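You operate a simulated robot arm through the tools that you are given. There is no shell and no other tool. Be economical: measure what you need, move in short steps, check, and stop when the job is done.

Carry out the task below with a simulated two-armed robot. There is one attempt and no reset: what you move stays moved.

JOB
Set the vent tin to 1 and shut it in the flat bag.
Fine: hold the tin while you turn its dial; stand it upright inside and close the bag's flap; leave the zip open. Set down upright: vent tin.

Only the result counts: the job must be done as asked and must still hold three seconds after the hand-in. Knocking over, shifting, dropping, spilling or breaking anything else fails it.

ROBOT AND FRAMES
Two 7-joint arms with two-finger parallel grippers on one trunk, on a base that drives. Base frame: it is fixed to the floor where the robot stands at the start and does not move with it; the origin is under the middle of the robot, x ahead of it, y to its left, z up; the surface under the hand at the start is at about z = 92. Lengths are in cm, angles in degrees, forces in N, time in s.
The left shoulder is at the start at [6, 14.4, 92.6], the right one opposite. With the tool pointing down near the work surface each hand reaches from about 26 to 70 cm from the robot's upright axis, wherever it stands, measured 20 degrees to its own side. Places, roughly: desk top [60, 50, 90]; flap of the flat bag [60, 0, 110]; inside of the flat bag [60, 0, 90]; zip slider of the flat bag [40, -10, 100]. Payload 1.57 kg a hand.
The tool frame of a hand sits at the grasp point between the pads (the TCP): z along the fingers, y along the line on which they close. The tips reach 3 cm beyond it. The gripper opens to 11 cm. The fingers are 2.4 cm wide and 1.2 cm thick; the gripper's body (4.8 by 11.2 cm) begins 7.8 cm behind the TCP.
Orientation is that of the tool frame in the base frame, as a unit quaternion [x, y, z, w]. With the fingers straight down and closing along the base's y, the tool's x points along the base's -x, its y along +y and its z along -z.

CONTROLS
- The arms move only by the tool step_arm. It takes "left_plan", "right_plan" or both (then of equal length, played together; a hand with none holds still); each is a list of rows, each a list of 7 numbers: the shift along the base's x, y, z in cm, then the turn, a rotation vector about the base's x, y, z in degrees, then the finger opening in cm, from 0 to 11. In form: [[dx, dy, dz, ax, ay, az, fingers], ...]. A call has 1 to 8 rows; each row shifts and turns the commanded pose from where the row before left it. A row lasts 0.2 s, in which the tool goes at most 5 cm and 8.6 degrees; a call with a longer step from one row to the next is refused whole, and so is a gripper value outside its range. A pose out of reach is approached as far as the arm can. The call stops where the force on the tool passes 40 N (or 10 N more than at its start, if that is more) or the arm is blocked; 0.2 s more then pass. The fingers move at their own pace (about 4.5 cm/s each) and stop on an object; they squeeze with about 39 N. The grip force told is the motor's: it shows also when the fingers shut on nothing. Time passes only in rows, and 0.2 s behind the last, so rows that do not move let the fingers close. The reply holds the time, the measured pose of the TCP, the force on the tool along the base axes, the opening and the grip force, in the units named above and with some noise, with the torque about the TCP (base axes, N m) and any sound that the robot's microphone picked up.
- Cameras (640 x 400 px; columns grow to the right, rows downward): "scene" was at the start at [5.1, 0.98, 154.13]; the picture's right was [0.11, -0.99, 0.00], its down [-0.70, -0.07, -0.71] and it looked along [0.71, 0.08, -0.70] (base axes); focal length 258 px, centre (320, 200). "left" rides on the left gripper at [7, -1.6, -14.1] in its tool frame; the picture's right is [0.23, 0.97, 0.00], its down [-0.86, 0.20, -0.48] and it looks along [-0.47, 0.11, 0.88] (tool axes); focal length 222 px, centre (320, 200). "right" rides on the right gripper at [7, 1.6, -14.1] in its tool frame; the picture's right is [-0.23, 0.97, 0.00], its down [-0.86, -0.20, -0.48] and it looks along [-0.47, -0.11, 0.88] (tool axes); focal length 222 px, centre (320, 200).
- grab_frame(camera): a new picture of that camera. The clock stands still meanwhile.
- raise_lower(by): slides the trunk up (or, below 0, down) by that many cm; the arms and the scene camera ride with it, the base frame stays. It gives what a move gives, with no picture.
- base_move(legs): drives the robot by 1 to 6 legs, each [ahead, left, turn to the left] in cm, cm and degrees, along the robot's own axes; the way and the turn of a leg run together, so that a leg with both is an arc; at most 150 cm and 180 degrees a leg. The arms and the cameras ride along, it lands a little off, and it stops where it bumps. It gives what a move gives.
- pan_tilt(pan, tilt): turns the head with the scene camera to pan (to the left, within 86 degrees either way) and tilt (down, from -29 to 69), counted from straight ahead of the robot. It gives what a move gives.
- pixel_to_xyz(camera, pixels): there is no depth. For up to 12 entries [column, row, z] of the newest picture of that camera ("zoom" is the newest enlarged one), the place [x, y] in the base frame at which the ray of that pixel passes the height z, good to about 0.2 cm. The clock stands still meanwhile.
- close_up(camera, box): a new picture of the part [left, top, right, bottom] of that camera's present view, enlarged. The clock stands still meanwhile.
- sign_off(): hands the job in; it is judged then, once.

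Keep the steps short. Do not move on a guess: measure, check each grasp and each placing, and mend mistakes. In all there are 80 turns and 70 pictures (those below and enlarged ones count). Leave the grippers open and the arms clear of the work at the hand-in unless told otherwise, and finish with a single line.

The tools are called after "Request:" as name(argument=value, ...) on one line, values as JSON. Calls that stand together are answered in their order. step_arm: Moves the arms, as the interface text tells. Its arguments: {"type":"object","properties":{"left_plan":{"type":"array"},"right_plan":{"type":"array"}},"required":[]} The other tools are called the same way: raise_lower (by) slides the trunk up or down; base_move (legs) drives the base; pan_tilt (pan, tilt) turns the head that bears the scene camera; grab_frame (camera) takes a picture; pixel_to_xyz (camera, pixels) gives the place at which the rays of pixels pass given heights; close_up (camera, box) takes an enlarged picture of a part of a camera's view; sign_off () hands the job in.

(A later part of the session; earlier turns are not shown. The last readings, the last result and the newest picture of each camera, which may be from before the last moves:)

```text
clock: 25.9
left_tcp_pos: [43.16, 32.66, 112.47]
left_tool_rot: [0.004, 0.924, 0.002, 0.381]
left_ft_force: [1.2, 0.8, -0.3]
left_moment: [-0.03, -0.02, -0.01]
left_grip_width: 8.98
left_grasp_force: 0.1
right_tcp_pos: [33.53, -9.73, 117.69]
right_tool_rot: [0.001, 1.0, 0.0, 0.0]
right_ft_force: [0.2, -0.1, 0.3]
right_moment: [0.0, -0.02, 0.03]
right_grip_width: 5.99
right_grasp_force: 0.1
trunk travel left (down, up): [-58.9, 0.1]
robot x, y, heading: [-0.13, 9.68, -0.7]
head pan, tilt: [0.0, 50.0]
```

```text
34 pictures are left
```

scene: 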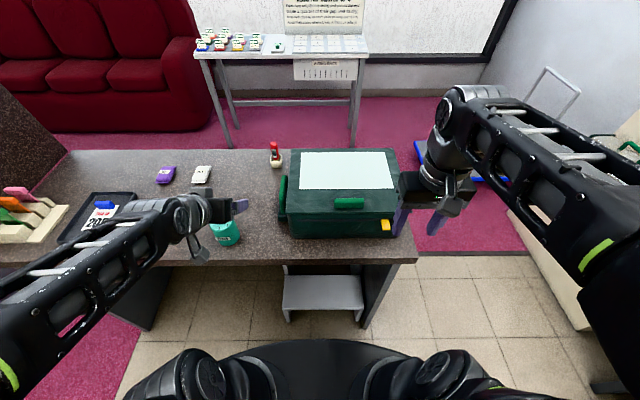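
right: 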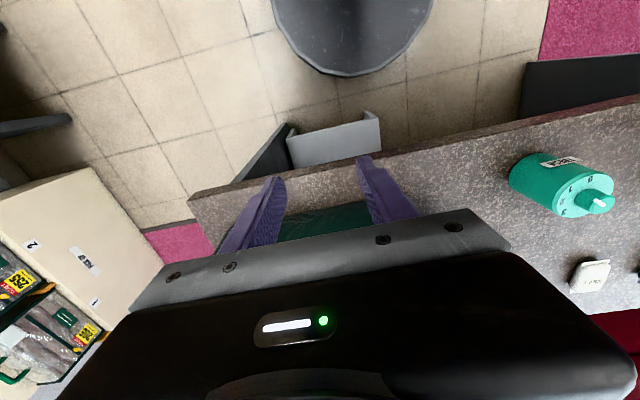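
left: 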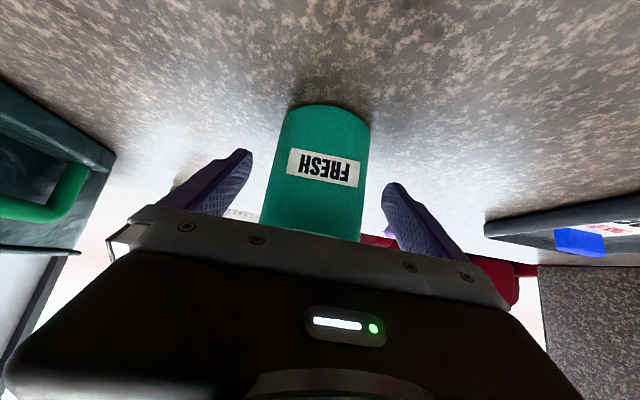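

Request:
close_up(camera="scene", box=[280, 180, 410, 250])

```text
4.92 times, centred on (345, 215) of scene
```

zoom: 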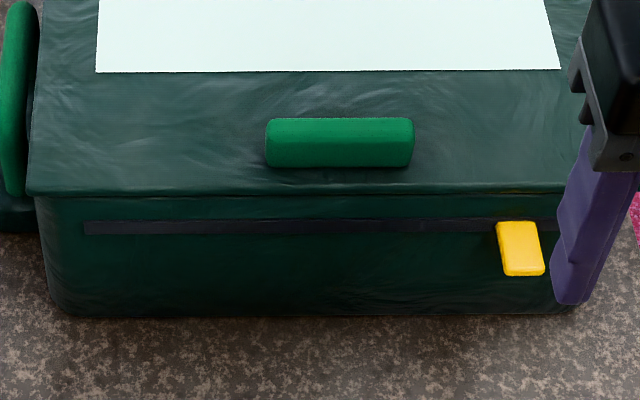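

Request:
pixel_to_xyz(camera="zoom", pixels=[[266, 168, 106], [412, 167, 106], [266, 140, 107.5], [414, 140, 107.5], [270, 119, 107.5], [410, 119, 107.5], [266, 140, 108.5], [270, 119, 108.5], [28, 190, 106], [570, 187, 106], [28, 195, 105], [50, 312, 92]])

```text
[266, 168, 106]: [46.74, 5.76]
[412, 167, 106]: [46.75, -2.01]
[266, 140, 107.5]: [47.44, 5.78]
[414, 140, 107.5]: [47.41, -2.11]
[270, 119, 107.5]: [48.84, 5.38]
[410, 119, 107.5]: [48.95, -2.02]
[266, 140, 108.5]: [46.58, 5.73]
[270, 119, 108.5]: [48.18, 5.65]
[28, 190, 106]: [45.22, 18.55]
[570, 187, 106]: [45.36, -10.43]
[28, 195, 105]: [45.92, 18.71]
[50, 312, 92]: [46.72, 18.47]
```

The bar spans y −2.05…5.7, x 46.7…48.2, z 106…≈108.3. I'll straddle its ends along y with the right hand, tool pitched 25° forward, first to a standoff above.

Request:
step_arm(right_plan=[[2.6, 2.3, -0.8, 0, -5, 0, 11], [2.6, 2.3, -0.8, 0, -5, 0, 11], [2.6, 2.3, -0.8, 0, -5, 0, 11], [2.6, 2.3, -0.9, 0, -5, 0, 11], [2.6, 2.38, -0.9, 0, -5, 0, 11], [0, 0, 0, 0, 0, 0, 11]])

Request:
grab_frame(camera="right")

```text
clock: 27.3
left_tcp_pos: [43.13, 32.74, 112.49]
left_tool_rot: [0.004, 0.924, 0.001, 0.381]
left_ft_force: [-1.4, -0.8, -0.5]
left_moment: [0.04, -0.03, 0.0]
left_grip_width: 9.04
left_grasp_force: 0.1
right_tcp_pos: [46.23, 2.0, 113.48]
right_tool_rot: [0.001, 0.976, -0.001, 0.218]
right_ft_force: [-0.3, -0.4, -0.5]
right_moment: [-0.02, -0.04, 0.01]
right_grip_width: 11.01
right_grasp_force: 0.1
trunk travel left (down, up): [-58.9, 0.1]
robot x, y, heading: [0.08, 9.99, -0.7]
head pan, tilt: [0.0, 50.0]
```

```text
32 pictures are left
```

right: 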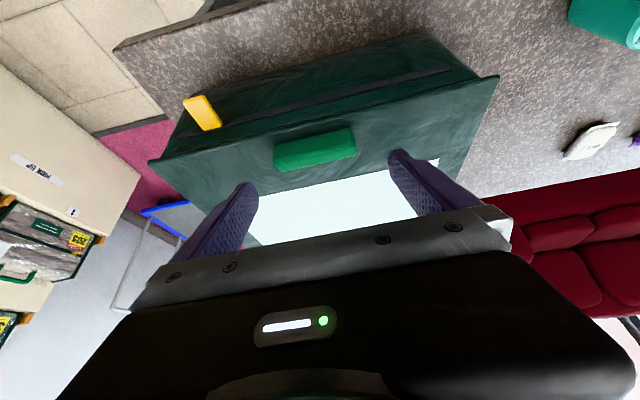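

The bar lies between the fingers. Descending 3.8 cm.

Request:
step_arm(right_plan=[[0.1, -0.1, -1.3, 0, 0, 0, 11], [0.1, 0, -1.3, 0, 0, 0, 11], [0.1, 0, -1.2, 0, 0, 0, 11], [0, 0, 0, 0, 0, 0, 11]])

Request:
close_up(camera="right", box=[180, 80, 460, 250])

```text
clock: 28.3
left_tcp_pos: [43.18, 32.61, 112.56]
left_tool_rot: [0.005, 0.924, 0.002, 0.382]
left_ft_force: [1.1, 0.4, -0.3]
left_moment: [-0.02, -0.02, -0.01]
left_grip_width: 9.0
left_grasp_force: 0.1
right_tcp_pos: [46.86, 1.96, 109.46]
right_tool_rot: [0.001, 0.976, 0.0, 0.217]
right_ft_force: [0.2, -0.5, -1.2]
right_moment: [-0.02, 0.02, -0.02]
right_grip_width: 11.01
right_grasp_force: 0.0
trunk travel left (down, up): [-58.9, 0.1]
robot x, y, heading: [-0.07, 9.99, -0.5]
head pan, tilt: [0.0, 50.0]
```

```text
2.29 times, centred on (320, 165) of right
```

zoom: 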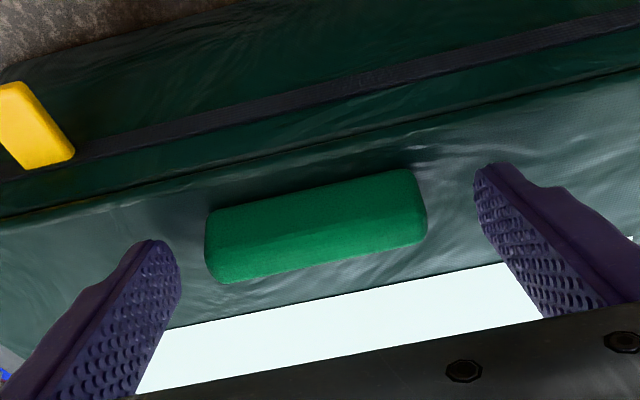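

Aligned; closing on the bar ends.

Request:
step_arm(right_plan=[[0, 0, 0, 0, 0, 0, 7], [0, 0, 0, 0, 0, 0, 7], [0, 0, 0, 0, 0, 0, 7], [0, 0, 0, 0, 0, 0, 7]])

```text
clock: 29.3
left_tcp_pos: [43.09, 32.74, 112.55]
left_tool_rot: [0.004, 0.924, 0.002, 0.383]
left_ft_force: [0.8, 0.2, 0.3]
left_moment: [-0.01, -0.04, 0.04]
left_grip_width: 9.01
left_grasp_force: 0.0
right_tcp_pos: [46.75, 1.78, 109.5]
right_tool_rot: [0.002, 0.976, 0.0, 0.216]
right_ft_force: [-0.3, -3.5, 0.6]
right_moment: [-0.23, -0.05, -0.31]
right_grip_width: 7.94
right_grasp_force: 33.6
trunk travel left (down, up): [-58.9, 0.1]
robot x, y, heading: [0.41, 10.54, -0.5]
head pan, tilt: [0.0, 50.0]
```

Gripped (7.94 cm, 33.6 N). Lifting along the hinge arc, first 15°.

Request:
step_arm(right_plan=[[0.05, 0, 1.0, 0, 0, 0, 7], [0.05, 0, 1.05, 0, 0, 0, 7], [0.27, 0, 2.03, 0, 0, 0, 7], [0.45, 0, 2.0, 0, 0, 0, 7]])

Request:
grab_frame(camera="scene")

```text
clock: 30.3
left_tcp_pos: [43.15, 32.81, 112.43]
left_tool_rot: [0.006, 0.924, 0.0, 0.381]
left_ft_force: [-0.2, -0.5, -0.6]
left_moment: [0.01, -0.01, -0.01]
left_grip_width: 8.99
left_grasp_force: 0.0
right_tcp_pos: [47.81, 2.15, 115.68]
right_tool_rot: [0.0, 0.976, 0.001, 0.216]
right_ft_force: [0.1, 0.1, -2.8]
right_moment: [-0.14, 0.44, 0.11]
right_grip_width: 7.92
right_grasp_force: 38.9
trunk travel left (down, up): [-58.9, 0.1]
robot x, y, heading: [-0.21, 9.83, -0.5]
head pan, tilt: [0.0, 50.0]
```

```text
30 pictures are left
```

scene: 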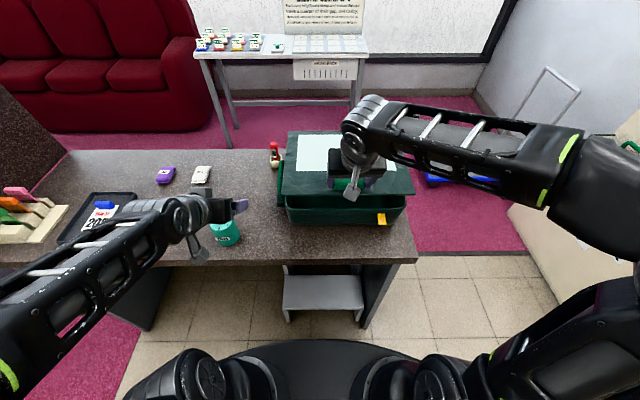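

The flap follows with little force. Continuing to about 45°.

Request:
step_arm(right_plan=[[0.62, 0, 1.96, 0, 0, 0, 7], [0.78, 0, 1.89, 0, 0, 0, 7], [0.95, 0, 1.82, 0, 0, 0, 7], [1.1, 0, 1.73, 0, -2, 0, 7], [1.25, 0, 1.63, 0, -2, 0, 7], [1.38, 0, 1.51, 0, -2, 0, 7]])

Request:
grab_frame(camera="scene")

```text
clock: 31.7
left_tcp_pos: [43.24, 32.69, 112.54]
left_tool_rot: [0.005, 0.924, 0.001, 0.382]
left_ft_force: [-0.5, -1.1, -0.2]
left_moment: [-0.02, 0.0, 0.01]
left_grip_width: 8.99
left_grasp_force: 0.1
right_tcp_pos: [53.92, 1.96, 126.12]
right_tool_rot: [0.001, 0.964, -0.001, 0.267]
right_ft_force: [-0.9, 0.0, -3.5]
right_moment: [-0.03, 0.89, -0.02]
right_grip_width: 7.92
right_grasp_force: 39.0
trunk travel left (down, up): [-58.9, 0.1]
robot x, y, heading: [0.1, 9.85, -0.4]
head pan, tilt: [0.0, 50.0]
```

```text
29 pictures are left
```

scene: 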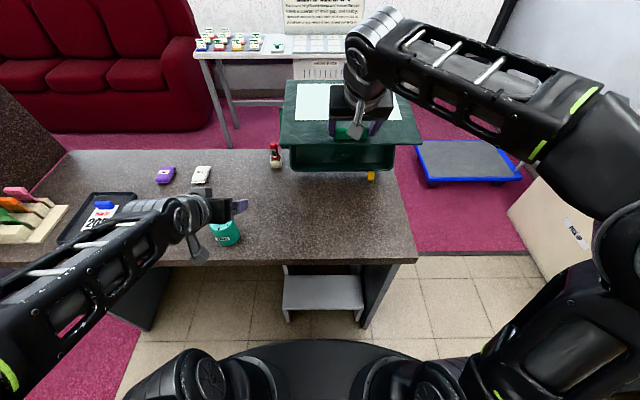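

Something is off: the bag's lower edge seems to have risen too. I'll look closer before going on.

Request:
close_up(camera="scene", box=[260, 70, 440, 190])

Request:
grab_frame(camera="left")

```text
3.33 times, centred on (350, 130) of scene
```

zoom: 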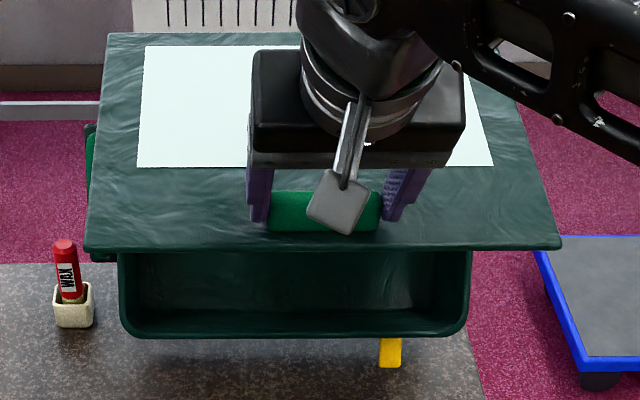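

```text
27 pictures are left
```

left: 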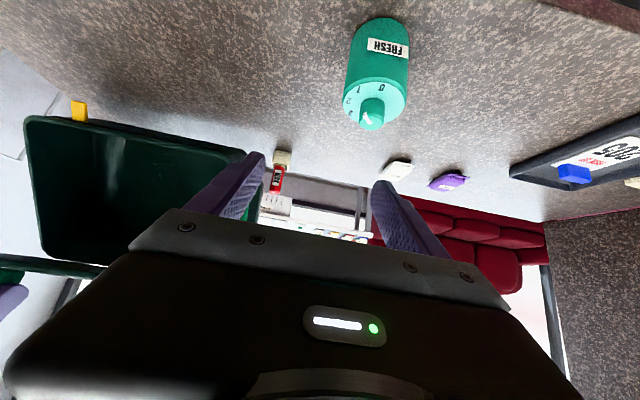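

The picture shows the tightly pinched bar kept its angle, so the light bag now hangs from its hinge with its front-bottom edge lowest. I need to set it back upright in place. I'll first draw the hand back 8 cm gently.

Request:
step_arm(right_plan=[[-1, 0, 0, 0, 0, 0, 7], [-1.5, 0, 0, 0, 0, 0, 7], [-2, 0, 0, 0, 0, 0, 7], [-2, 0, 0, 0, 0, 0, 7], [-1.5, 0, 0, 0, 0, 0, 7], [0, 0, 0, 0, 0, 0, 7]])

Request:
close_up(camera="scene", box=[240, 70, 440, 260])

Request:
grab_frame(camera="left")

```text
clock: 33.1
left_tcp_pos: [43.27, 32.77, 112.47]
left_tool_rot: [0.004, 0.924, 0.002, 0.382]
left_ft_force: [-1.0, -0.1, -0.5]
left_moment: [0.02, 0.01, 0.01]
left_grip_width: 9.0
left_grasp_force: 0.0
right_tcp_pos: [45.68, 1.88, 126.26]
right_tool_rot: [0.0, 0.964, 0.001, 0.267]
right_ft_force: [0.2, 0.5, -3.9]
right_moment: [0.0, 0.86, -0.02]
right_grip_width: 7.92
right_grasp_force: 38.7
trunk travel left (down, up): [-58.9, 0.1]
robot x, y, heading: [-0.17, 9.91, -0.4]
head pan, tilt: [0.0, 50.0]
```

```text
2.11 times, centred on (340, 165) of scene
```

zoom: 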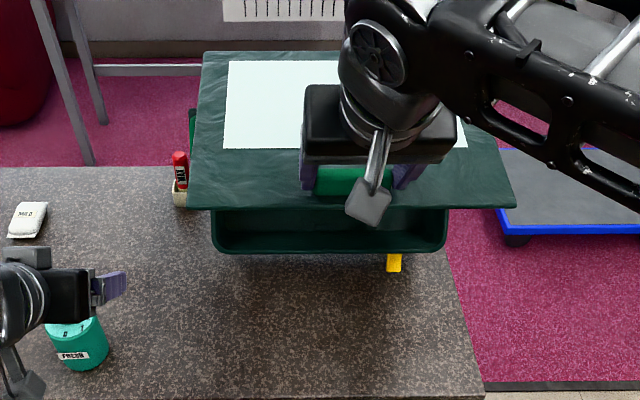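

```text
25 pictures are left
```

left: 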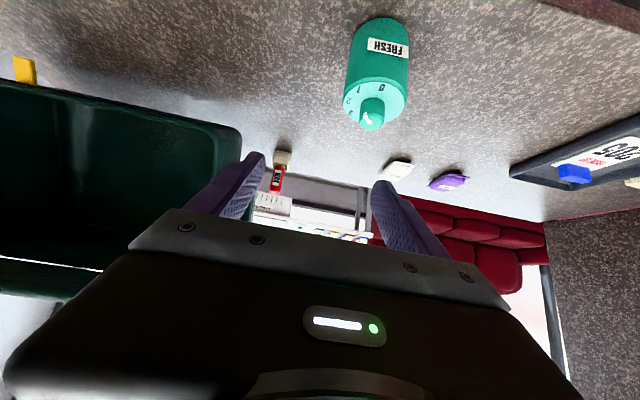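

The bag hangs freely (3.9 N). Before backing up I'll glance at the floor beside and behind.

Request:
pan_tilt(pan=86, tilt=60)

Request:
grab_frame(camera="scene")

```text
clock: 34.7
left_tcp_pos: [43.11, 32.78, 112.49]
left_tool_rot: [0.005, 0.925, 0.002, 0.381]
left_ft_force: [-0.6, -0.7, 0.3]
left_moment: [0.01, -0.03, -0.01]
left_grip_width: 8.99
left_grasp_force: 0.0
right_tcp_pos: [45.68, 1.73, 126.24]
right_tool_rot: [0.0, 0.964, 0.001, 0.267]
right_ft_force: [-0.8, 0.3, -2.9]
right_moment: [-0.04, 0.88, 0.02]
right_grip_width: 7.95
right_grasp_force: 39.0
trunk travel left (down, up): [-58.9, 0.1]
robot x, y, heading: [0.1, 9.98, -0.3]
head pan, tilt: [85.9, 60.0]
```

```text
24 pictures are left
```

scene: 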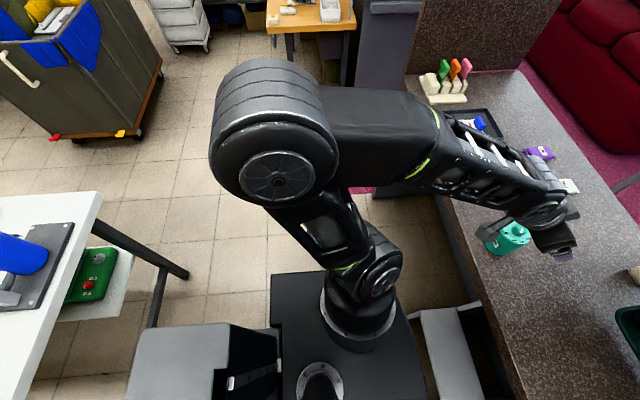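

Request:
pixel_to_xyz(camera="scene", pixels=[[187, 275, 0], [100, 197, 75], [100, 197, 85], [30, 398, 75], [150, 325, 0], [150, 325, 60], [135, 350, 60], [135, 350, 75], [275, 275, 20]])

```text
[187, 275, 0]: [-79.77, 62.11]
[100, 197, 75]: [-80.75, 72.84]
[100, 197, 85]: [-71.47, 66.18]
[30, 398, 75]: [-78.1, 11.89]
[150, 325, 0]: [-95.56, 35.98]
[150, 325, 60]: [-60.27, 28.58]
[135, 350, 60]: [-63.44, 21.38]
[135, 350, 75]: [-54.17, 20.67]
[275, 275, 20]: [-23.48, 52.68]
```

A table stands about 15 cm behind, so I'll back only 6 cm. First I'll level the flap by pitching the tool +12° while drawing back 4 cm and up 2 cm.

Request:
step_arm(right_plan=[[-1, 0, 0.5, 0, 3, 0, 7], [-1, 0, 0.5, 0, 3, 0, 7], [-1, 0, 0.5, 0, 3, 0, 7], [-1, 0, 0.5, 0, 3, 0, 7], [0, 0, 0, 0, 0, 0, 7]])

Request:
base_move(legs=[[-6, 0, 0]])

Request:
pan_tilt(pan=0, tilt=45)

Request:
close_up(camera="scene", box=[220, 60, 460, 260])

```text
clock: 35.9
left_tcp_pos: [43.18, 32.78, 112.44]
left_tool_rot: [0.005, 0.924, 0.001, 0.382]
left_ft_force: [-0.1, 0.6, -0.3]
left_moment: [0.01, -0.02, -0.01]
left_grip_width: 8.99
left_grasp_force: 0.2
right_tcp_pos: [42.54, 1.74, 127.96]
right_tool_rot: [0.002, 0.983, 0.003, 0.185]
right_ft_force: [0.2, 0.2, -4.0]
right_moment: [-0.04, 0.8, -0.01]
right_grip_width: 7.94
right_grasp_force: 39.1
right hand out of reach, approached as far as the arm can: row 4
trunk travel left (down, up): [-58.9, 0.1]
robot x, y, heading: [-0.14, 9.89, -0.9]
head pan, tilt: [85.9, 60.0]
```

```text
clock: 36.9
left_tcp_pos: [36.99, 32.9, 112.66]
left_tool_rot: [0.005, 0.924, 0.001, 0.383]
left_ft_force: [0.0, 0.2, 0.5]
left_moment: [0.04, -0.02, -0.04]
left_grip_width: 9.0
left_grasp_force: 0.0
right_tcp_pos: [36.2, 1.86, 127.89]
right_tool_rot: [0.002, 0.983, 0.001, 0.184]
right_ft_force: [0.9, 1.5, -1.2]
right_moment: [0.58, 0.0, 0.04]
right_grip_width: 7.97
right_grasp_force: 39.0
trunk travel left (down, up): [-58.9, 0.1]
robot x, y, heading: [-6.28, 9.63, -0.6]
head pan, tilt: [85.9, 60.0]
```

```text
clock: 38.5
left_tcp_pos: [37.0, 32.82, 112.65]
left_tool_rot: [0.005, 0.924, 0.001, 0.382]
left_ft_force: [0.4, -0.3, -0.1]
left_moment: [0.0, 0.01, 0.02]
left_grip_width: 8.99
left_grasp_force: 0.0
right_tcp_pos: [36.27, 1.91, 127.83]
right_tool_rot: [0.002, 0.983, 0.001, 0.183]
right_ft_force: [0.1, -0.3, 1.0]
right_moment: [0.03, -0.34, 0.03]
right_grip_width: 7.93
right_grasp_force: 39.4
trunk travel left (down, up): [-58.9, 0.1]
robot x, y, heading: [-6.13, 9.89, -0.7]
head pan, tilt: [0.0, 45.0]
```

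```text
2.00 times, centred on (340, 160) of scene
```

zoom: 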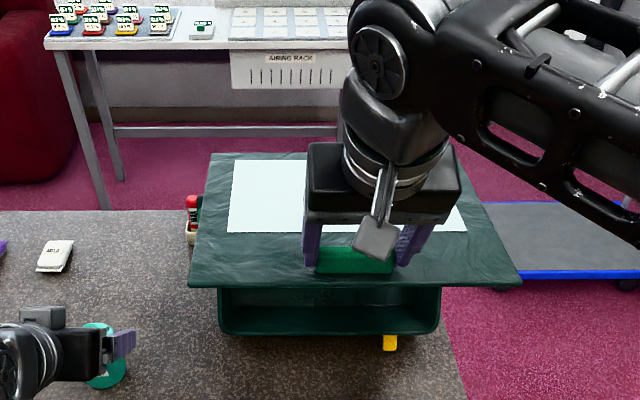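

The load reading changed (bag may be touching something). I'll check from the left hand's camera.

Request:
grab_frame(camera="left")

Request:
step_arm(right_plan=[[0, 0, 0.5, 0, 0, 0, 7], [0, 0, 0.5, 0, 0, 0, 7], [0, 0, 0, 0, 0, 0, 7]])

```text
22 pictures are left
```

left: 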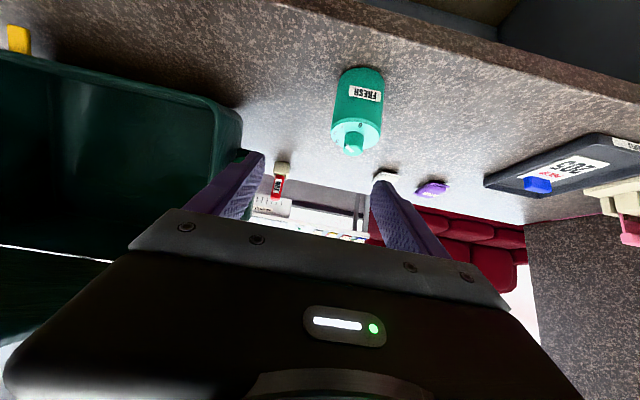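

```text
clock: 39.3
left_tcp_pos: [37.21, 32.76, 112.49]
left_tool_rot: [0.004, 0.924, 0.002, 0.382]
left_ft_force: [0.3, 0.2, -0.5]
left_moment: [0.02, 0.02, -0.01]
left_grip_width: 9.02
left_grasp_force: 0.1
right_tcp_pos: [36.55, 1.89, 128.8]
right_tool_rot: [0.002, 0.983, 0.003, 0.183]
right_ft_force: [0.5, 0.5, -3.5]
right_moment: [-0.05, 0.88, 0.02]
right_grip_width: 7.91
right_grasp_force: 39.1
trunk travel left (down, up): [-58.9, 0.1]
robot x, y, heading: [-6.22, 9.59, -0.7]
head pan, tilt: [0.0, 45.0]
```

Freed by 1 cm of lift, so the edge touches at hand z≈128.2. Now I'll lower onto that edge while moving forward, so the bag rocks back about its front-bottom edge.

Request:
step_arm(right_plan=[[1.5, 0, -0.9, 0, 0, 0, 7], [2.6, 0, -0.4, 0, 0, 0, 7], [2, 0, -0.35, 0, 0, 0, 7], [2, 0, -0.46, 0, 0, 0, 7]])

Request:
close_up(camera="scene", box=[220, 60, 460, 260])

```text
clock: 40.3
left_tcp_pos: [37.2, 32.84, 112.57]
left_tool_rot: [0.005, 0.925, 0.001, 0.381]
left_ft_force: [0.8, 0.0, -0.5]
left_moment: [0.0, 0.0, 0.02]
left_grip_width: 9.02
left_grasp_force: 0.0
right_tcp_pos: [44.62, 1.76, 126.73]
right_tool_rot: [0.003, 0.983, 0.002, 0.182]
right_ft_force: [0.4, -1.1, -2.7]
right_moment: [0.1, 0.38, 0.0]
right_grip_width: 7.95
right_grasp_force: 39.7
trunk travel left (down, up): [-58.9, 0.1]
robot x, y, heading: [-6.46, 10.15, -0.9]
head pan, tilt: [0.0, 45.0]
```

```text
2.00 times, centred on (340, 160) of scene
```

zoom: 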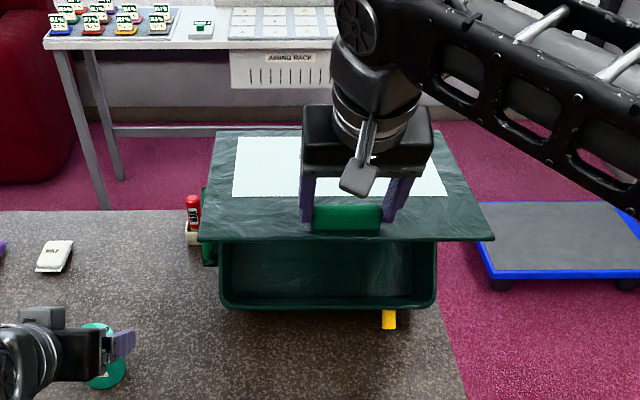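

The front edge stays on the desk and the bag is rocking back as wanted. Continuing along the circle.

Request:
step_arm(right_plan=[[2, 0, -0.7, 0, 0, 0, 7], [1.9, 0, -0.85, 0, 0, 0, 7], [1.8, 0, -0.95, 0, 0, 0, 7], [1.8, 0, -1.05, 0, 0, 0, 7], [1.7, 0, -1.15, 0, 0, 0, 7], [1.7, 0, -1.3, 0, 0, 0, 7]])

Request:
close_up(camera="scene", box=[220, 60, 460, 260])

```text
clock: 41.7
left_tcp_pos: [37.09, 32.82, 112.57]
left_tool_rot: [0.005, 0.924, 0.001, 0.381]
left_ft_force: [0.0, 0.8, 0.4]
left_moment: [0.01, 0.02, 0.0]
left_grip_width: 8.98
left_grasp_force: 0.1
right_tcp_pos: [55.48, 2.08, 120.51]
right_tool_rot: [0.002, 0.983, 0.002, 0.182]
right_ft_force: [1.4, 1.2, -3.4]
right_moment: [0.27, 0.52, 0.01]
right_grip_width: 7.94
right_grasp_force: 38.8
trunk travel left (down, up): [-58.9, 0.1]
robot x, y, heading: [-6.2, 10.17, -0.7]
head pan, tilt: [0.0, 45.0]
```

```text
2.00 times, centred on (340, 160) of scene
```

zoom: 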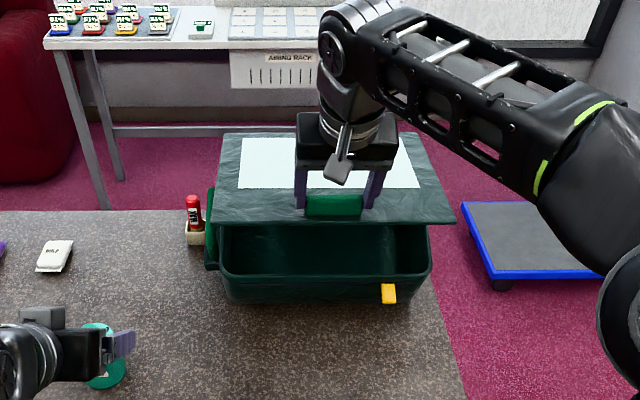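

Request:
pixel_to_xyz(camera="zoom", pixels=[[187, 243, 92], [205, 245, 92], [205, 265, 100], [207, 195, 104], [232, 298, 92], [425, 298, 92], [222, 270, 104], [430, 270, 104]])

```text
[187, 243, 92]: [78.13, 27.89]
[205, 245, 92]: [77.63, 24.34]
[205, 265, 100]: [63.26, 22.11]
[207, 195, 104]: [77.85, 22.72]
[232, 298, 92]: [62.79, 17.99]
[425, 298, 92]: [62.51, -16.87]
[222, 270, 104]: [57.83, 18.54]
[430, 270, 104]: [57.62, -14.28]
```

Wax holder clearance is about 2 cm in y, fine if y is held. Lowering further, letting the front edge slide back toward the robot.

Request:
step_arm(right_plan=[[0.2, 0, -1.2, 0, 0, 0, 7], [0.1, 0, -1.2, 0, 0, 0, 7], [0, 0, -1.2, 0, 0, 0, 7], [0, 0, -1.2, 0, 0, 0, 7], [0, 0, -1.2, 0, 0, 0, 7]])

Request:
close_up(camera="scene", box=[220, 60, 460, 260])

```text
clock: 42.9
left_tcp_pos: [37.15, 32.74, 112.49]
left_tool_rot: [0.005, 0.924, 0.001, 0.382]
left_ft_force: [-0.4, -0.4, -0.2]
left_moment: [-0.06, -0.01, 0.0]
left_grip_width: 9.0
left_grasp_force: 0.1
right_tcp_pos: [55.72, 1.93, 114.62]
right_tool_rot: [0.003, 0.983, 0.002, 0.183]
right_ft_force: [0.7, -0.1, -1.9]
right_moment: [0.03, 0.25, -0.08]
right_grip_width: 7.94
right_grasp_force: 38.8
trunk travel left (down, up): [-58.9, 0.1]
robot x, y, heading: [-6.54, 9.97, -0.7]
head pan, tilt: [0.0, 45.0]
```

```text
2.00 times, centred on (340, 160) of scene
```

zoom: 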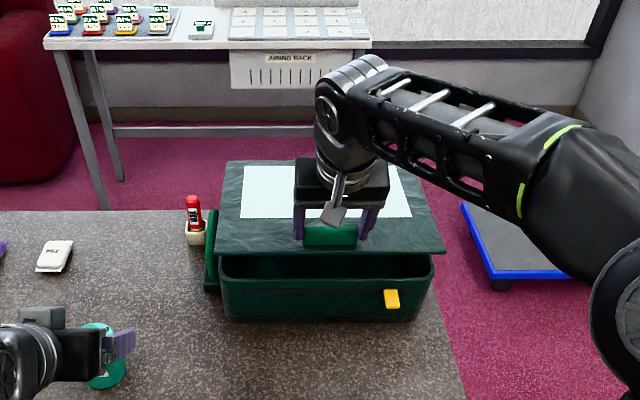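

Nearly upright. Lowering the rest of the way, then sliding the bag back about 8.5 cm to its old place.

Request:
step_arm(right_plan=[[0, 0, -1.3, 0, 0, 0, 7], [0, 0, -1.3, 0, 0, 0, 7], [0, 0, -1.2, 0, 0, 0, 7], [0, 0, -0.6, 0, 0, 0, 7], [-2, 0, 0, 0, 0, 0, 7], [-2.5, 0, 0, 0, 0, 0, 7], [-2.5, 0, 0, 0, 0, 0, 7], [-1.7, 0, 0, 0, 0, 0, 7]])

Request:
close_up(camera="scene", box=[220, 60, 460, 260])

```text
clock: 44.7
left_tcp_pos: [37.16, 32.79, 112.48]
left_tool_rot: [0.004, 0.924, 0.001, 0.383]
left_ft_force: [-0.9, 0.8, 0.4]
left_moment: [0.02, -0.01, 0.02]
left_grip_width: 8.98
left_grasp_force: 0.0
right_tcp_pos: [46.82, 1.84, 110.26]
right_tool_rot: [0.002, 0.983, 0.003, 0.183]
right_ft_force: [-1.3, -1.2, 2.1]
right_moment: [0.89, -0.62, -0.15]
right_grip_width: 7.9
right_grasp_force: 38.1
trunk travel left (down, up): [-58.9, 0.1]
robot x, y, heading: [-6.1, 9.75, -0.7]
head pan, tilt: [0.0, 45.0]
```

```text
2.00 times, centred on (340, 160) of scene
```

zoom: 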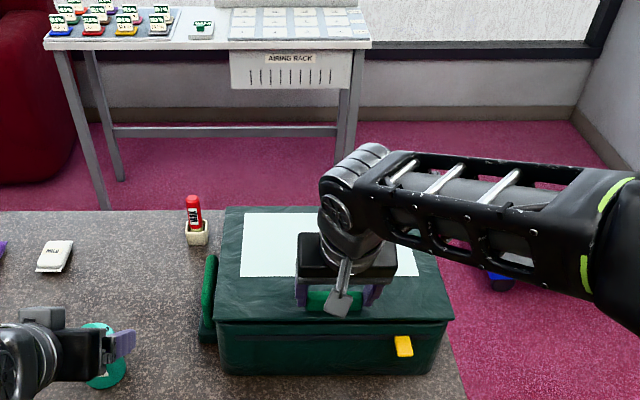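

The bag is back upright in place. This time I'll turn the tool together with the flap about the hinge, so the bag isn't lifted: 18° in six rows.

Request:
step_arm(right_plan=[[0.26, 0, 1.26, 0, 3, 0, 7], [0.32, 0, 1.25, 0, 3, 0, 7], [0.39, 0, 1.22, 0, 3, 0, 7], [0.45, 0, 1.21, 0, 3, 0, 7], [0.52, 0, 1.18, 0, 3, 0, 7], [0.57, 0, 1.15, 0, 3, 0, 7]])

Request:
grab_frame(camera="scene")

Request:
grab_frame(camera="left")

```text
clock: 46.1
left_tcp_pos: [36.98, 32.75, 112.59]
left_tool_rot: [0.005, 0.924, 0.002, 0.382]
left_ft_force: [0.0, 0.1, -0.6]
left_moment: [0.05, -0.01, 0.0]
left_grip_width: 8.98
left_grasp_force: 0.0
right_tcp_pos: [49.13, 2.05, 116.81]
right_tool_rot: [0.002, 0.999, 0.002, 0.04]
right_ft_force: [-0.6, 1.2, 1.0]
right_moment: [0.09, -0.11, -0.17]
right_grip_width: 7.94
right_grasp_force: 38.4
right hand out of reach, approached as far as the arm can: row 6
trunk travel left (down, up): [-58.9, 0.1]
robot x, y, heading: [-5.88, 9.92, -0.6]
head pan, tilt: [0.0, 45.0]
```

```text
17 pictures are left
```

scene: 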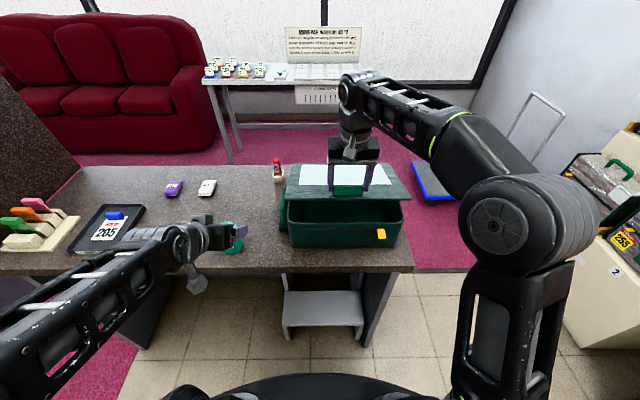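

```text
16 pictures are left
```

left: 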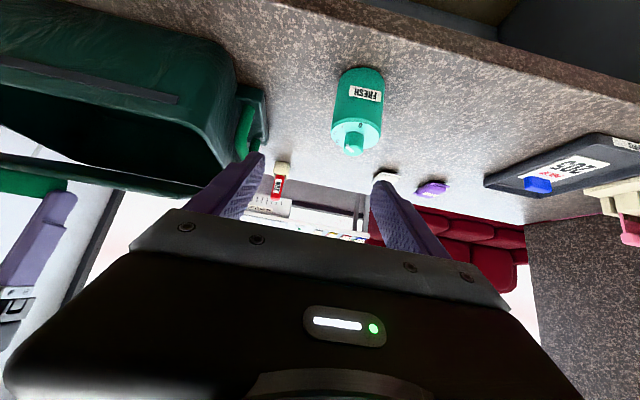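

The flap is open ~17° with the bag still standing. I'll test whether a lighter squeeze (commanding 7.9 cm) lets the bar pivot in the pads.

Request:
step_arm(right_plan=[[0, 0, 0, 0, 0, 0, 7.9], [0, 0, 0, 0, 0, 0, 7.9], [0, 0, 0, 0, 0, 0, 7.92]])

```text
clock: 46.9
left_tcp_pos: [37.13, 32.82, 112.55]
left_tool_rot: [0.005, 0.924, 0.001, 0.382]
left_ft_force: [-0.2, 0.0, -0.5]
left_moment: [-0.05, 0.03, -0.01]
left_grip_width: 9.0
left_grasp_force: 0.1
right_tcp_pos: [49.04, 1.93, 116.85]
right_tool_rot: [0.002, 0.999, 0.002, 0.04]
right_ft_force: [0.1, 0.2, 1.2]
right_moment: [-0.01, 0.04, -0.03]
right_grip_width: 8.01
right_grasp_force: 0.7
trunk travel left (down, up): [-58.9, 0.1]
robot x, y, heading: [-5.9, 9.88, -0.4]
head pan, tilt: [0.0, 45.0]
```

The squeeze is adjustable. Trying 7.86, then rotating the tool −10° in place to test the pivot.

Request:
step_arm(right_plan=[[0, 0, 0, 0, 0, 0, 7.86], [0, 0, 0, 0, 0, 0, 7.86]])

Request:
close_up(camera="scene", box=[260, 120, 430, 260])

```text
clock: 47.5
left_tcp_pos: [37.06, 32.82, 112.62]
left_tool_rot: [0.004, 0.924, 0.002, 0.383]
left_ft_force: [-0.3, 0.7, 0.5]
left_moment: [0.0, -0.02, 0.0]
left_grip_width: 9.0
left_grasp_force: 0.1
right_tcp_pos: [49.22, 1.97, 116.88]
right_tool_rot: [0.002, 0.999, 0.002, 0.041]
right_ft_force: [-0.5, 0.0, -0.3]
right_moment: [-0.02, 0.05, 0.0]
right_grip_width: 8.01
right_grasp_force: 0.5
trunk travel left (down, up): [-58.9, 0.1]
robot x, y, heading: [-5.92, 10.06, -0.5]
head pan, tilt: [0.0, 45.0]
```

```text
2.86 times, centred on (345, 190) of scene
```

zoom: 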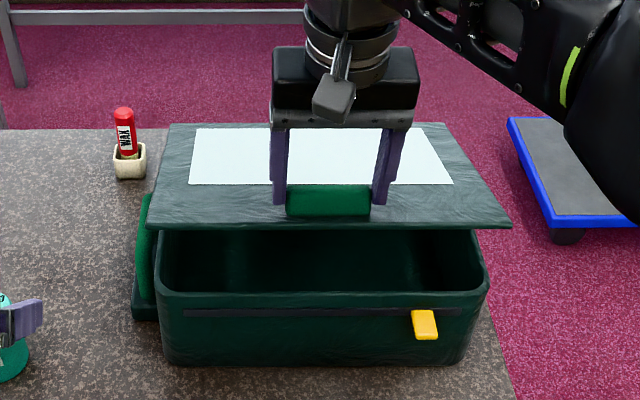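

The flap seems to stay up by itself with almost no grip. I'll open the fingers and see.

Request:
step_arm(right_plan=[[0, 0, 0, 0, 0, 0, 9.5], [0, 0, 0, 0, 0, 0, 9.5], [0, 0, 0, 0, 0, 0, 9.5], [0, 0, 0, 0, 0, 0, 9.5]])

Request:
close_up(camera="scene", box=[260, 120, 430, 260])

```text
clock: 48.5
left_tcp_pos: [37.04, 32.81, 112.5]
left_tool_rot: [0.004, 0.924, 0.002, 0.382]
left_ft_force: [-0.1, -0.2, 0.8]
left_moment: [-0.03, 0.01, 0.02]
left_grip_width: 8.99
left_grasp_force: 0.1
right_tcp_pos: [49.09, 1.87, 116.9]
right_tool_rot: [0.002, 0.999, 0.001, 0.04]
right_ft_force: [0.6, -0.5, 0.1]
right_moment: [-0.01, -0.01, 0.03]
right_grip_width: 9.49
right_grasp_force: 0.1
trunk travel left (down, up): [-58.9, 0.1]
robot x, y, heading: [-6.41, 9.67, -0.5]
head pan, tilt: [0.0, 45.0]
```

```text
2.86 times, centred on (345, 190) of scene
```

zoom: 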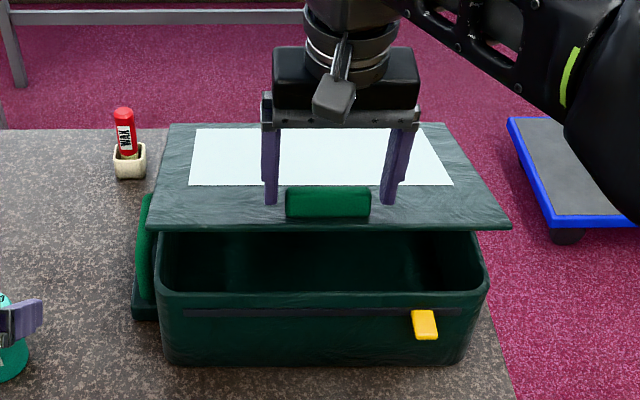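

The hinge holds the flap where it is left. I'll take the right hand off the bar, back out and pitch it to about −55° with closed fingers, ready to push from below.

Request:
step_arm(right_plan=[[0, 0, 3.2, 0, 0, 0, 9.5], [-2.2, 0, 1, 0, -7.2, 0, 9.5], [-2.2, 0, 0, 0, -7.2, 0, 5], [-2.2, 0, 0, 0, -7.2, 0, 1], [-2, 0, -1, 0, -7.2, 0, 0.5], [-1, 0, -2, 0, -7.2, 0, 0.5], [0, 0, -3, 0, -7.2, 0, 0.5], [0, 0, -3, 0, -7.2, 0, 0.5]])

```text
clock: 50.3
left_tcp_pos: [37.2, 32.88, 112.58]
left_tool_rot: [0.005, 0.924, 0.0, 0.382]
left_ft_force: [0.3, 0.5, 0.1]
left_moment: [0.02, 0.01, -0.01]
left_grip_width: 8.99
left_grasp_force: 0.0
right_tcp_pos: [39.74, 1.9, 109.14]
right_tool_rot: [0.001, 0.893, 0.003, 0.449]
right_ft_force: [0.7, -0.7, -0.7]
right_moment: [0.01, 0.0, -0.02]
right_grip_width: 0.49
right_grasp_force: 0.0
right hand out of reach, approached as far as the arm can: row 1
trunk travel left (down, up): [-58.9, 0.1]
robot x, y, heading: [-6.24, 9.85, -0.4]
head pan, tilt: [0.0, 45.0]
```

Request:
close_up(camera="right", box=[120, 0, 520, 250])

```text
1.60 times, centred on (320, 125) of right
```

zoom: 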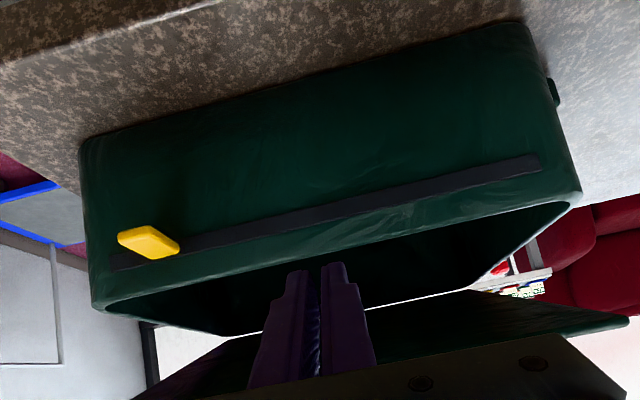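

The fingertips point into the gap between rim and flap. Moving 6 cm in, then lifting a little.

Request:
step_arm(right_plan=[[2, 0, -0.2, 0, 0, 0, 0.5], [2, 0, -0.2, 0, 0, 0, 0.5], [2, 0, 0, 0, 0, 0, 0.5], [0.5, 0, 1, 0, 0, 0, 0.5], [0.5, 0, 1.5, 0, 0, 0, 0.5]])

```text
clock: 51.5
left_tcp_pos: [37.24, 32.84, 112.56]
left_tool_rot: [0.005, 0.924, 0.001, 0.382]
left_ft_force: [0.7, 0.0, 0.3]
left_moment: [0.01, -0.01, -0.04]
left_grip_width: 9.02
left_grasp_force: 0.0
right_tcp_pos: [46.53, 1.83, 110.79]
right_tool_rot: [0.001, 0.893, 0.003, 0.45]
right_ft_force: [-0.4, 0.1, -0.4]
right_moment: [0.0, 0.01, 0.01]
right_grip_width: 0.47
right_grasp_force: 0.1
trunk travel left (down, up): [-58.9, 0.1]
robot x, y, heading: [-5.9, 9.69, -0.6]
head pan, tilt: [0.0, 45.0]
```

No contact yet. Continuing the lift up and forward to raise the flap to about 60–65°.

Request:
step_arm(right_plan=[[1, 0, 2.1, 0, 0, 0, 0.5], [1, 0, 2.1, 0, 0, 0, 0.5], [1.2, 0, 1.8, 0, 0, 0, 0.5], [1.3, 0, 1.7, 0, 0, 0, 0.5], [1.5, 0, 1.2, 0, 0, 0, 0.5], [1.5, 0, 1, 0, 0, 0, 0.5], [1.8, 0, 0.8, 0, 0, 0, 0.5], [1.8, 0, 0.6, 0, 0, 0, 0.5]])

Request:
close_up(camera="scene", box=[240, 90, 460, 260])

```text
clock: 53.3
left_tcp_pos: [37.09, 32.87, 112.55]
left_tool_rot: [0.005, 0.924, 0.002, 0.382]
left_ft_force: [-0.2, -0.1, -0.5]
left_moment: [0.0, 0.05, -0.02]
left_grip_width: 8.98
left_grasp_force: 0.0
right_tcp_pos: [57.76, 1.62, 122.29]
right_tool_rot: [0.002, 0.893, 0.003, 0.45]
right_ft_force: [-0.7, 0.4, -1.2]
right_moment: [0.03, 0.03, 0.02]
right_grip_width: 0.5
right_grasp_force: 0.1
trunk travel left (down, up): [-58.9, 0.1]
robot x, y, heading: [-6.11, 9.84, -0.5]
head pan, tilt: [0.0, 45.0]
```

```text
2.35 times, centred on (350, 175) of scene
```

zoom: 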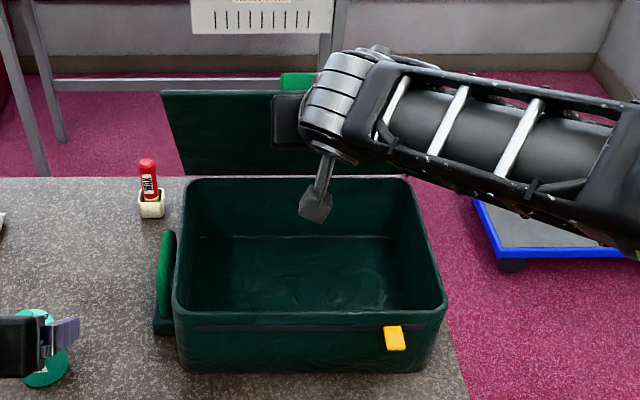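

The bag stands open with the flap held at about 60°+. I'll withdraw the right hand back and to the right, then drive 6 cm forward for the left hand's reach.

Request:
step_arm(right_plan=[[-2.5, 0, -0.5, 0, 0, 0, 0.5], [-2.5, 0, 0, 0, 0, 0, 0.5], [-2.5, 0, 0, 0, 0, 0, 0.5], [-2, -2, 0, 0, 0, 0, 0.5], [-1, -4, 0, 0, 0, 0, 0.5], [-1, -4, 0, 0, 0, 0, 0.5], [0, -4.5, 0, 0, 0, 0, 0.5], [0, -4.5, 0, 0, 0, 0, 0.5]])

Request:
base_move(legs=[[6, 0, 0]])

Request:
step_arm(left_plan=[[0, 0.5, 0.5, 0, 7.5, 0, 10], [0.5, 1, 0.3, 0, 7.5, 0, 10], [0.8, 1, 0, 0, 7.5, 0, 10], [0.8, 1, 0, 0, 7.5, 0, 10], [0.8, 0.6, 0, 0, 7.5, 0, 10], [0.9, 0.4, 0, 0, 7.5, 0, 10], [0, 0, 0, 0, 0, 0, 10]])

Request:
grab_frame(camera="left")

```text
clock: 55.1
left_tcp_pos: [37.07, 32.71, 112.42]
left_tool_rot: [0.005, 0.924, 0.001, 0.382]
left_ft_force: [-0.3, 0.1, -0.1]
left_moment: [0.02, 0.04, 0.02]
left_grip_width: 8.99
left_grasp_force: 0.0
right_tcp_pos: [46.13, -16.86, 121.58]
right_tool_rot: [0.003, 0.893, 0.003, 0.45]
right_ft_force: [-0.9, 0.1, -0.1]
right_moment: [0.03, 0.0, 0.0]
right_grip_width: 0.49
right_grasp_force: 0.0
trunk travel left (down, up): [-58.9, 0.1]
robot x, y, heading: [-6.0, 10.1, -0.7]
head pan, tilt: [0.0, 45.0]
```

```text
clock: 56.1
left_tcp_pos: [43.16, 32.82, 112.38]
left_tool_rot: [0.005, 0.925, 0.001, 0.38]
left_ft_force: [1.0, -0.2, -0.1]
left_moment: [-0.01, 0.06, -0.02]
left_grip_width: 9.0
left_grasp_force: 0.0
right_tcp_pos: [52.26, -16.83, 121.48]
right_tool_rot: [0.002, 0.893, 0.002, 0.449]
right_ft_force: [0.1, 0.5, -0.9]
right_moment: [-0.01, 0.01, -0.02]
right_grip_width: 0.48
right_grasp_force: 0.0
trunk travel left (down, up): [-58.9, 0.1]
robot x, y, heading: [-0.25, 9.78, -0.7]
head pan, tilt: [0.0, 45.0]
```

```text
clock: 57.7
left_tcp_pos: [46.81, 37.24, 113.3]
left_tool_rot: [0.005, 1.0, -0.001, 0.0]
left_ft_force: [-0.4, 0.5, -0.5]
left_moment: [0.02, -0.02, 0.03]
left_grip_width: 10.01
left_grasp_force: 0.1
right_tcp_pos: [51.9, -16.79, 121.7]
right_tool_rot: [0.002, 0.893, 0.003, 0.45]
right_ft_force: [0.3, 0.2, 0.5]
right_moment: [0.02, 0.0, -0.02]
right_grip_width: 0.47
right_grasp_force: 0.1
trunk travel left (down, up): [-58.9, 0.1]
robot x, y, heading: [-0.16, 9.88, -0.6]
head pan, tilt: [0.0, 45.0]
```

```text
11 pictures are left
```

left: 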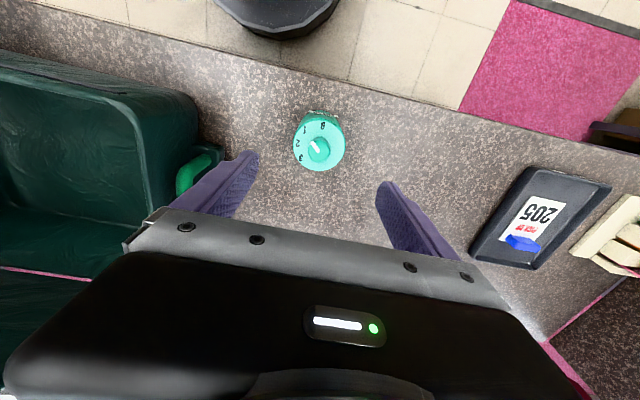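

Measuring the knob position at (320,148) for the final alignment.

Request:
pixel_to_xyz(camera="left", pixels=[[318, 149, 102.5], [320, 143, 100.2]])

```text
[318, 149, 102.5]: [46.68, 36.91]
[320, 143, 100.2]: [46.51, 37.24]
```

Aligned with the tin. Descending, with a slower last step, then closing.

Request:
step_arm(left_plan=[[0, -0.1, -4, 0, 0, 0, 10], [0, 0, -4, 0, 0, 0, 10], [0, 0, -4, 0, 0, 0, 10], [0, 0, -3, 0, 0, 0, 10], [0, 0, -1.2, 0, 0, 0, 10], [0, 0, -1, 0, 0, 0, 10]])

Request:
step_arm(left_plan=[[0, 0, 0, 0, 0, 0, 5.5], [0, 0, 0, 0, 0, 0, 5.5], [0, 0, 0, 0, 0, 0, 5.5], [0, 0, 0, 0, 0, 0, 5.5]])

```text
clock: 59.1
left_tcp_pos: [46.86, 37.1, 96.14]
left_tool_rot: [0.004, 1.0, -0.001, -0.001]
left_ft_force: [0.2, 0.2, -0.7]
left_moment: [0.02, -0.04, -0.02]
left_grip_width: 10.0
left_grasp_force: 0.0
right_tcp_pos: [51.96, -16.85, 121.55]
right_tool_rot: [0.001, 0.893, 0.003, 0.45]
right_ft_force: [0.8, 0.0, -0.7]
right_moment: [-0.03, 0.02, -0.01]
right_grip_width: 0.48
right_grasp_force: 0.1
trunk travel left (down, up): [-58.9, 0.1]
robot x, y, heading: [0.07, 9.67, -0.6]
head pan, tilt: [0.0, 45.0]
```

```text
clock: 60.1
left_tcp_pos: [46.71, 37.1, 96.16]
left_tool_rot: [0.005, 1.0, -0.001, -0.001]
left_ft_force: [-0.8, -0.5, 0.0]
left_moment: [0.0, 0.03, -0.03]
left_grip_width: 6.54
left_grasp_force: 31.3
right_tcp_pos: [52.03, -16.91, 121.66]
right_tool_rot: [0.002, 0.893, 0.003, 0.45]
right_ft_force: [0.2, -0.2, 0.7]
right_moment: [-0.02, 0.03, -0.02]
right_grip_width: 0.47
right_grasp_force: 0.0
trunk travel left (down, up): [-58.9, 0.1]
robot x, y, heading: [-0.02, 9.59, -0.6]
head pan, tilt: [0.0, 45.0]
```

Held (6.54 cm, 31 N). Lifting 17 cm straight up.

Request:
step_arm(left_plan=[[0, 0, 1, 0, 0, 0, 5.5], [0, 0, 4, 0, 0, 0, 5.5], [0, 0, 4, 0, 0, 0, 5.5], [0, 0, 4, 0, 0, 0, 5.5], [0, 0, 4, 0, 0, 0, 5.5], [0, 0, 0, 0, 0, 0, 5.5]])

Request:
step_arm(left_plan=[[0.5, -4, 0, 0, 0, 0, 5.5], [1, -4, 0, 0, 0, 0, 5.5], [1, -4, 0, 0, 0, 0, 5.5], [1, -4, 0, 0, 0, 0, 5.5], [1, -4, 0, 0, 0, 0, 5.5], [1, -4, 0, 0, 0, 0, 5.5], [1, -4, 0, 0, 0, 0, 5.5], [0, 0, 0, 0, 0, 0, 5.5]])

Request:
grab_frame(camera="scene")

```text
clock: 61.5
left_tcp_pos: [46.96, 37.1, 112.79]
left_tool_rot: [0.006, 1.0, -0.001, -0.002]
left_ft_force: [0.0, -0.9, -1.7]
left_moment: [-0.01, -0.01, 0.0]
left_grip_width: 6.51
left_grasp_force: 39.1
right_tcp_pos: [52.15, -16.81, 121.5]
right_tool_rot: [0.001, 0.893, 0.003, 0.45]
right_ft_force: [0.4, 0.2, -0.4]
right_moment: [-0.03, 0.02, 0.04]
right_grip_width: 0.52
right_grasp_force: 0.0
trunk travel left (down, up): [-58.9, 0.1]
robot x, y, heading: [-0.19, 9.98, -0.4]
head pan, tilt: [0.0, 45.0]
```

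```text
clock: 63.3
left_tcp_pos: [53.3, 9.34, 113.06]
left_tool_rot: [0.004, 1.0, -0.002, -0.001]
left_ft_force: [-0.7, 0.6, -1.9]
left_moment: [-0.05, 0.02, -0.02]
left_grip_width: 6.52
left_grasp_force: 39.2
right_tcp_pos: [52.11, -16.79, 121.63]
right_tool_rot: [0.002, 0.893, 0.002, 0.45]
right_ft_force: [1.2, 0.6, 0.2]
right_moment: [-0.01, 0.01, -0.05]
right_grip_width: 0.48
right_grasp_force: 0.0
trunk travel left (down, up): [-58.9, 0.1]
robot x, y, heading: [-0.25, 10.09, -0.7]
head pan, tilt: [0.0, 45.0]
```

```text
10 pictures are left
```

scene: 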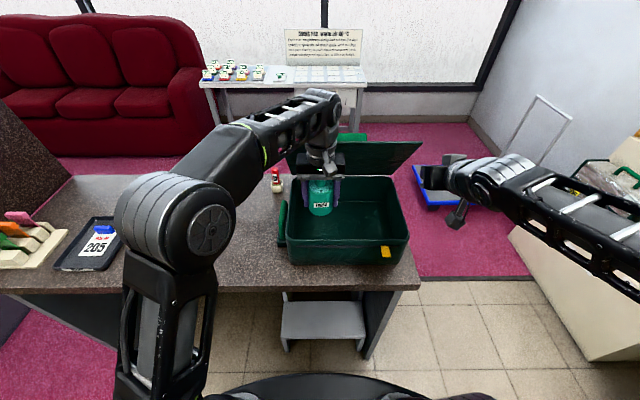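

The tin is above the open bag. Lowering it, slowing near the floor of the bag.

Request:
step_arm(left_plan=[[0.4, 0, -3, 0, 0, 0, 5.5], [0.4, 0, -4, 0, 0, 0, 5.5], [0.4, 0, -4, 0, 0, 0, 5.5], [0, 0, -3, 0, 0, 0, 5.5], [0, 0, -1, 0, 0, 0, 5.5], [0, 0, -0.5, 0, 0, 0, 5.5], [0, 0, 0, 0, 0, 0, 5.5]])

```text
clock: 64.2
left_tcp_pos: [55.53, 8.6, 103.22]
left_tool_rot: [0.009, 1.0, -0.011, 0.021]
left_ft_force: [16.6, 2.5, 5.7]
left_moment: [0.7, 0.86, 0.2]
left_grip_width: 6.51
left_grasp_force: 38.6
right_tcp_pos: [52.0, -16.79, 121.73]
right_tool_rot: [0.002, 0.893, 0.003, 0.449]
right_ft_force: [0.5, 0.0, -0.8]
right_moment: [-0.02, -0.01, 0.01]
right_grip_width: 0.48
right_grasp_force: 0.1
trunk travel left (down, up): [-58.9, 0.1]
robot x, y, heading: [-0.17, 9.77, -0.4]
head pan, tilt: [0.0, 45.0]
stopped in row 4 (left hand): the force on the tool passed its limit at 47 N (the readings are from after the stop); the commanded pose is now the measured one
```

Stopped by a sideways contact at z≈103. I'll look before doing anything.

Request:
close_up(camera="scene", box=[260, 110, 440, 270])

Request:
grab_frame(camera="left")

```text
2.50 times, centred on (350, 190) of scene
```

zoom: 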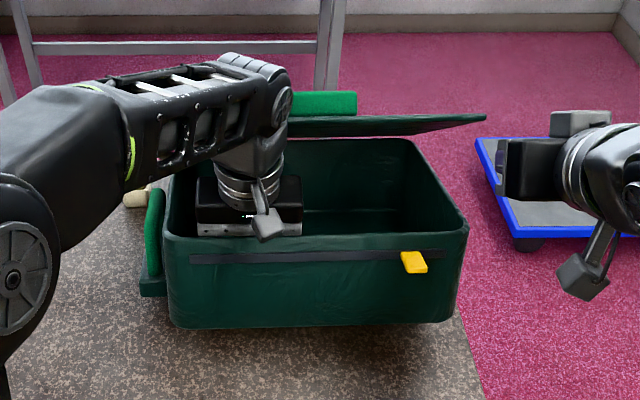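

```text
8 pictures are left
```

left: 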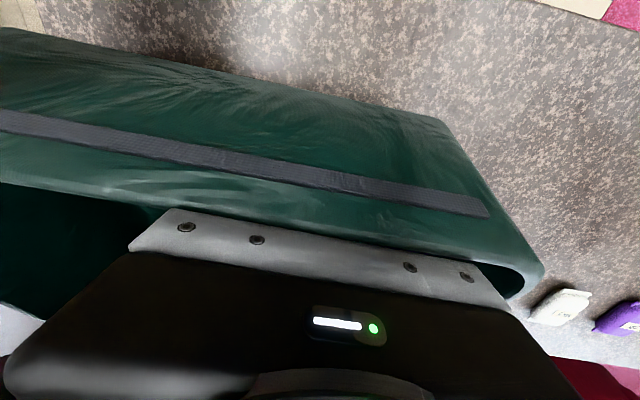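

Request:
pixel_to_xyz(camera="zoom", pixels=[[165, 240, 105], [468, 228, 105], [180, 328, 92], [445, 322, 92], [413, 140, 105], [487, 115, 120], [487, 115, 125], [290, 118, 125], [265, 240, 105], [265, 240, 112], [150, 185, 105]])

```text
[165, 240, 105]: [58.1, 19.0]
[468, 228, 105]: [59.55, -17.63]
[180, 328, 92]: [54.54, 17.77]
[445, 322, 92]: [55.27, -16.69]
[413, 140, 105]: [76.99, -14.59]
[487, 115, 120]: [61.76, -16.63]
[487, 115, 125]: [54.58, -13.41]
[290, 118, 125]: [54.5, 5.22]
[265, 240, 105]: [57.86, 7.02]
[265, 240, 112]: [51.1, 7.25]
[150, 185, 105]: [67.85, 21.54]
```

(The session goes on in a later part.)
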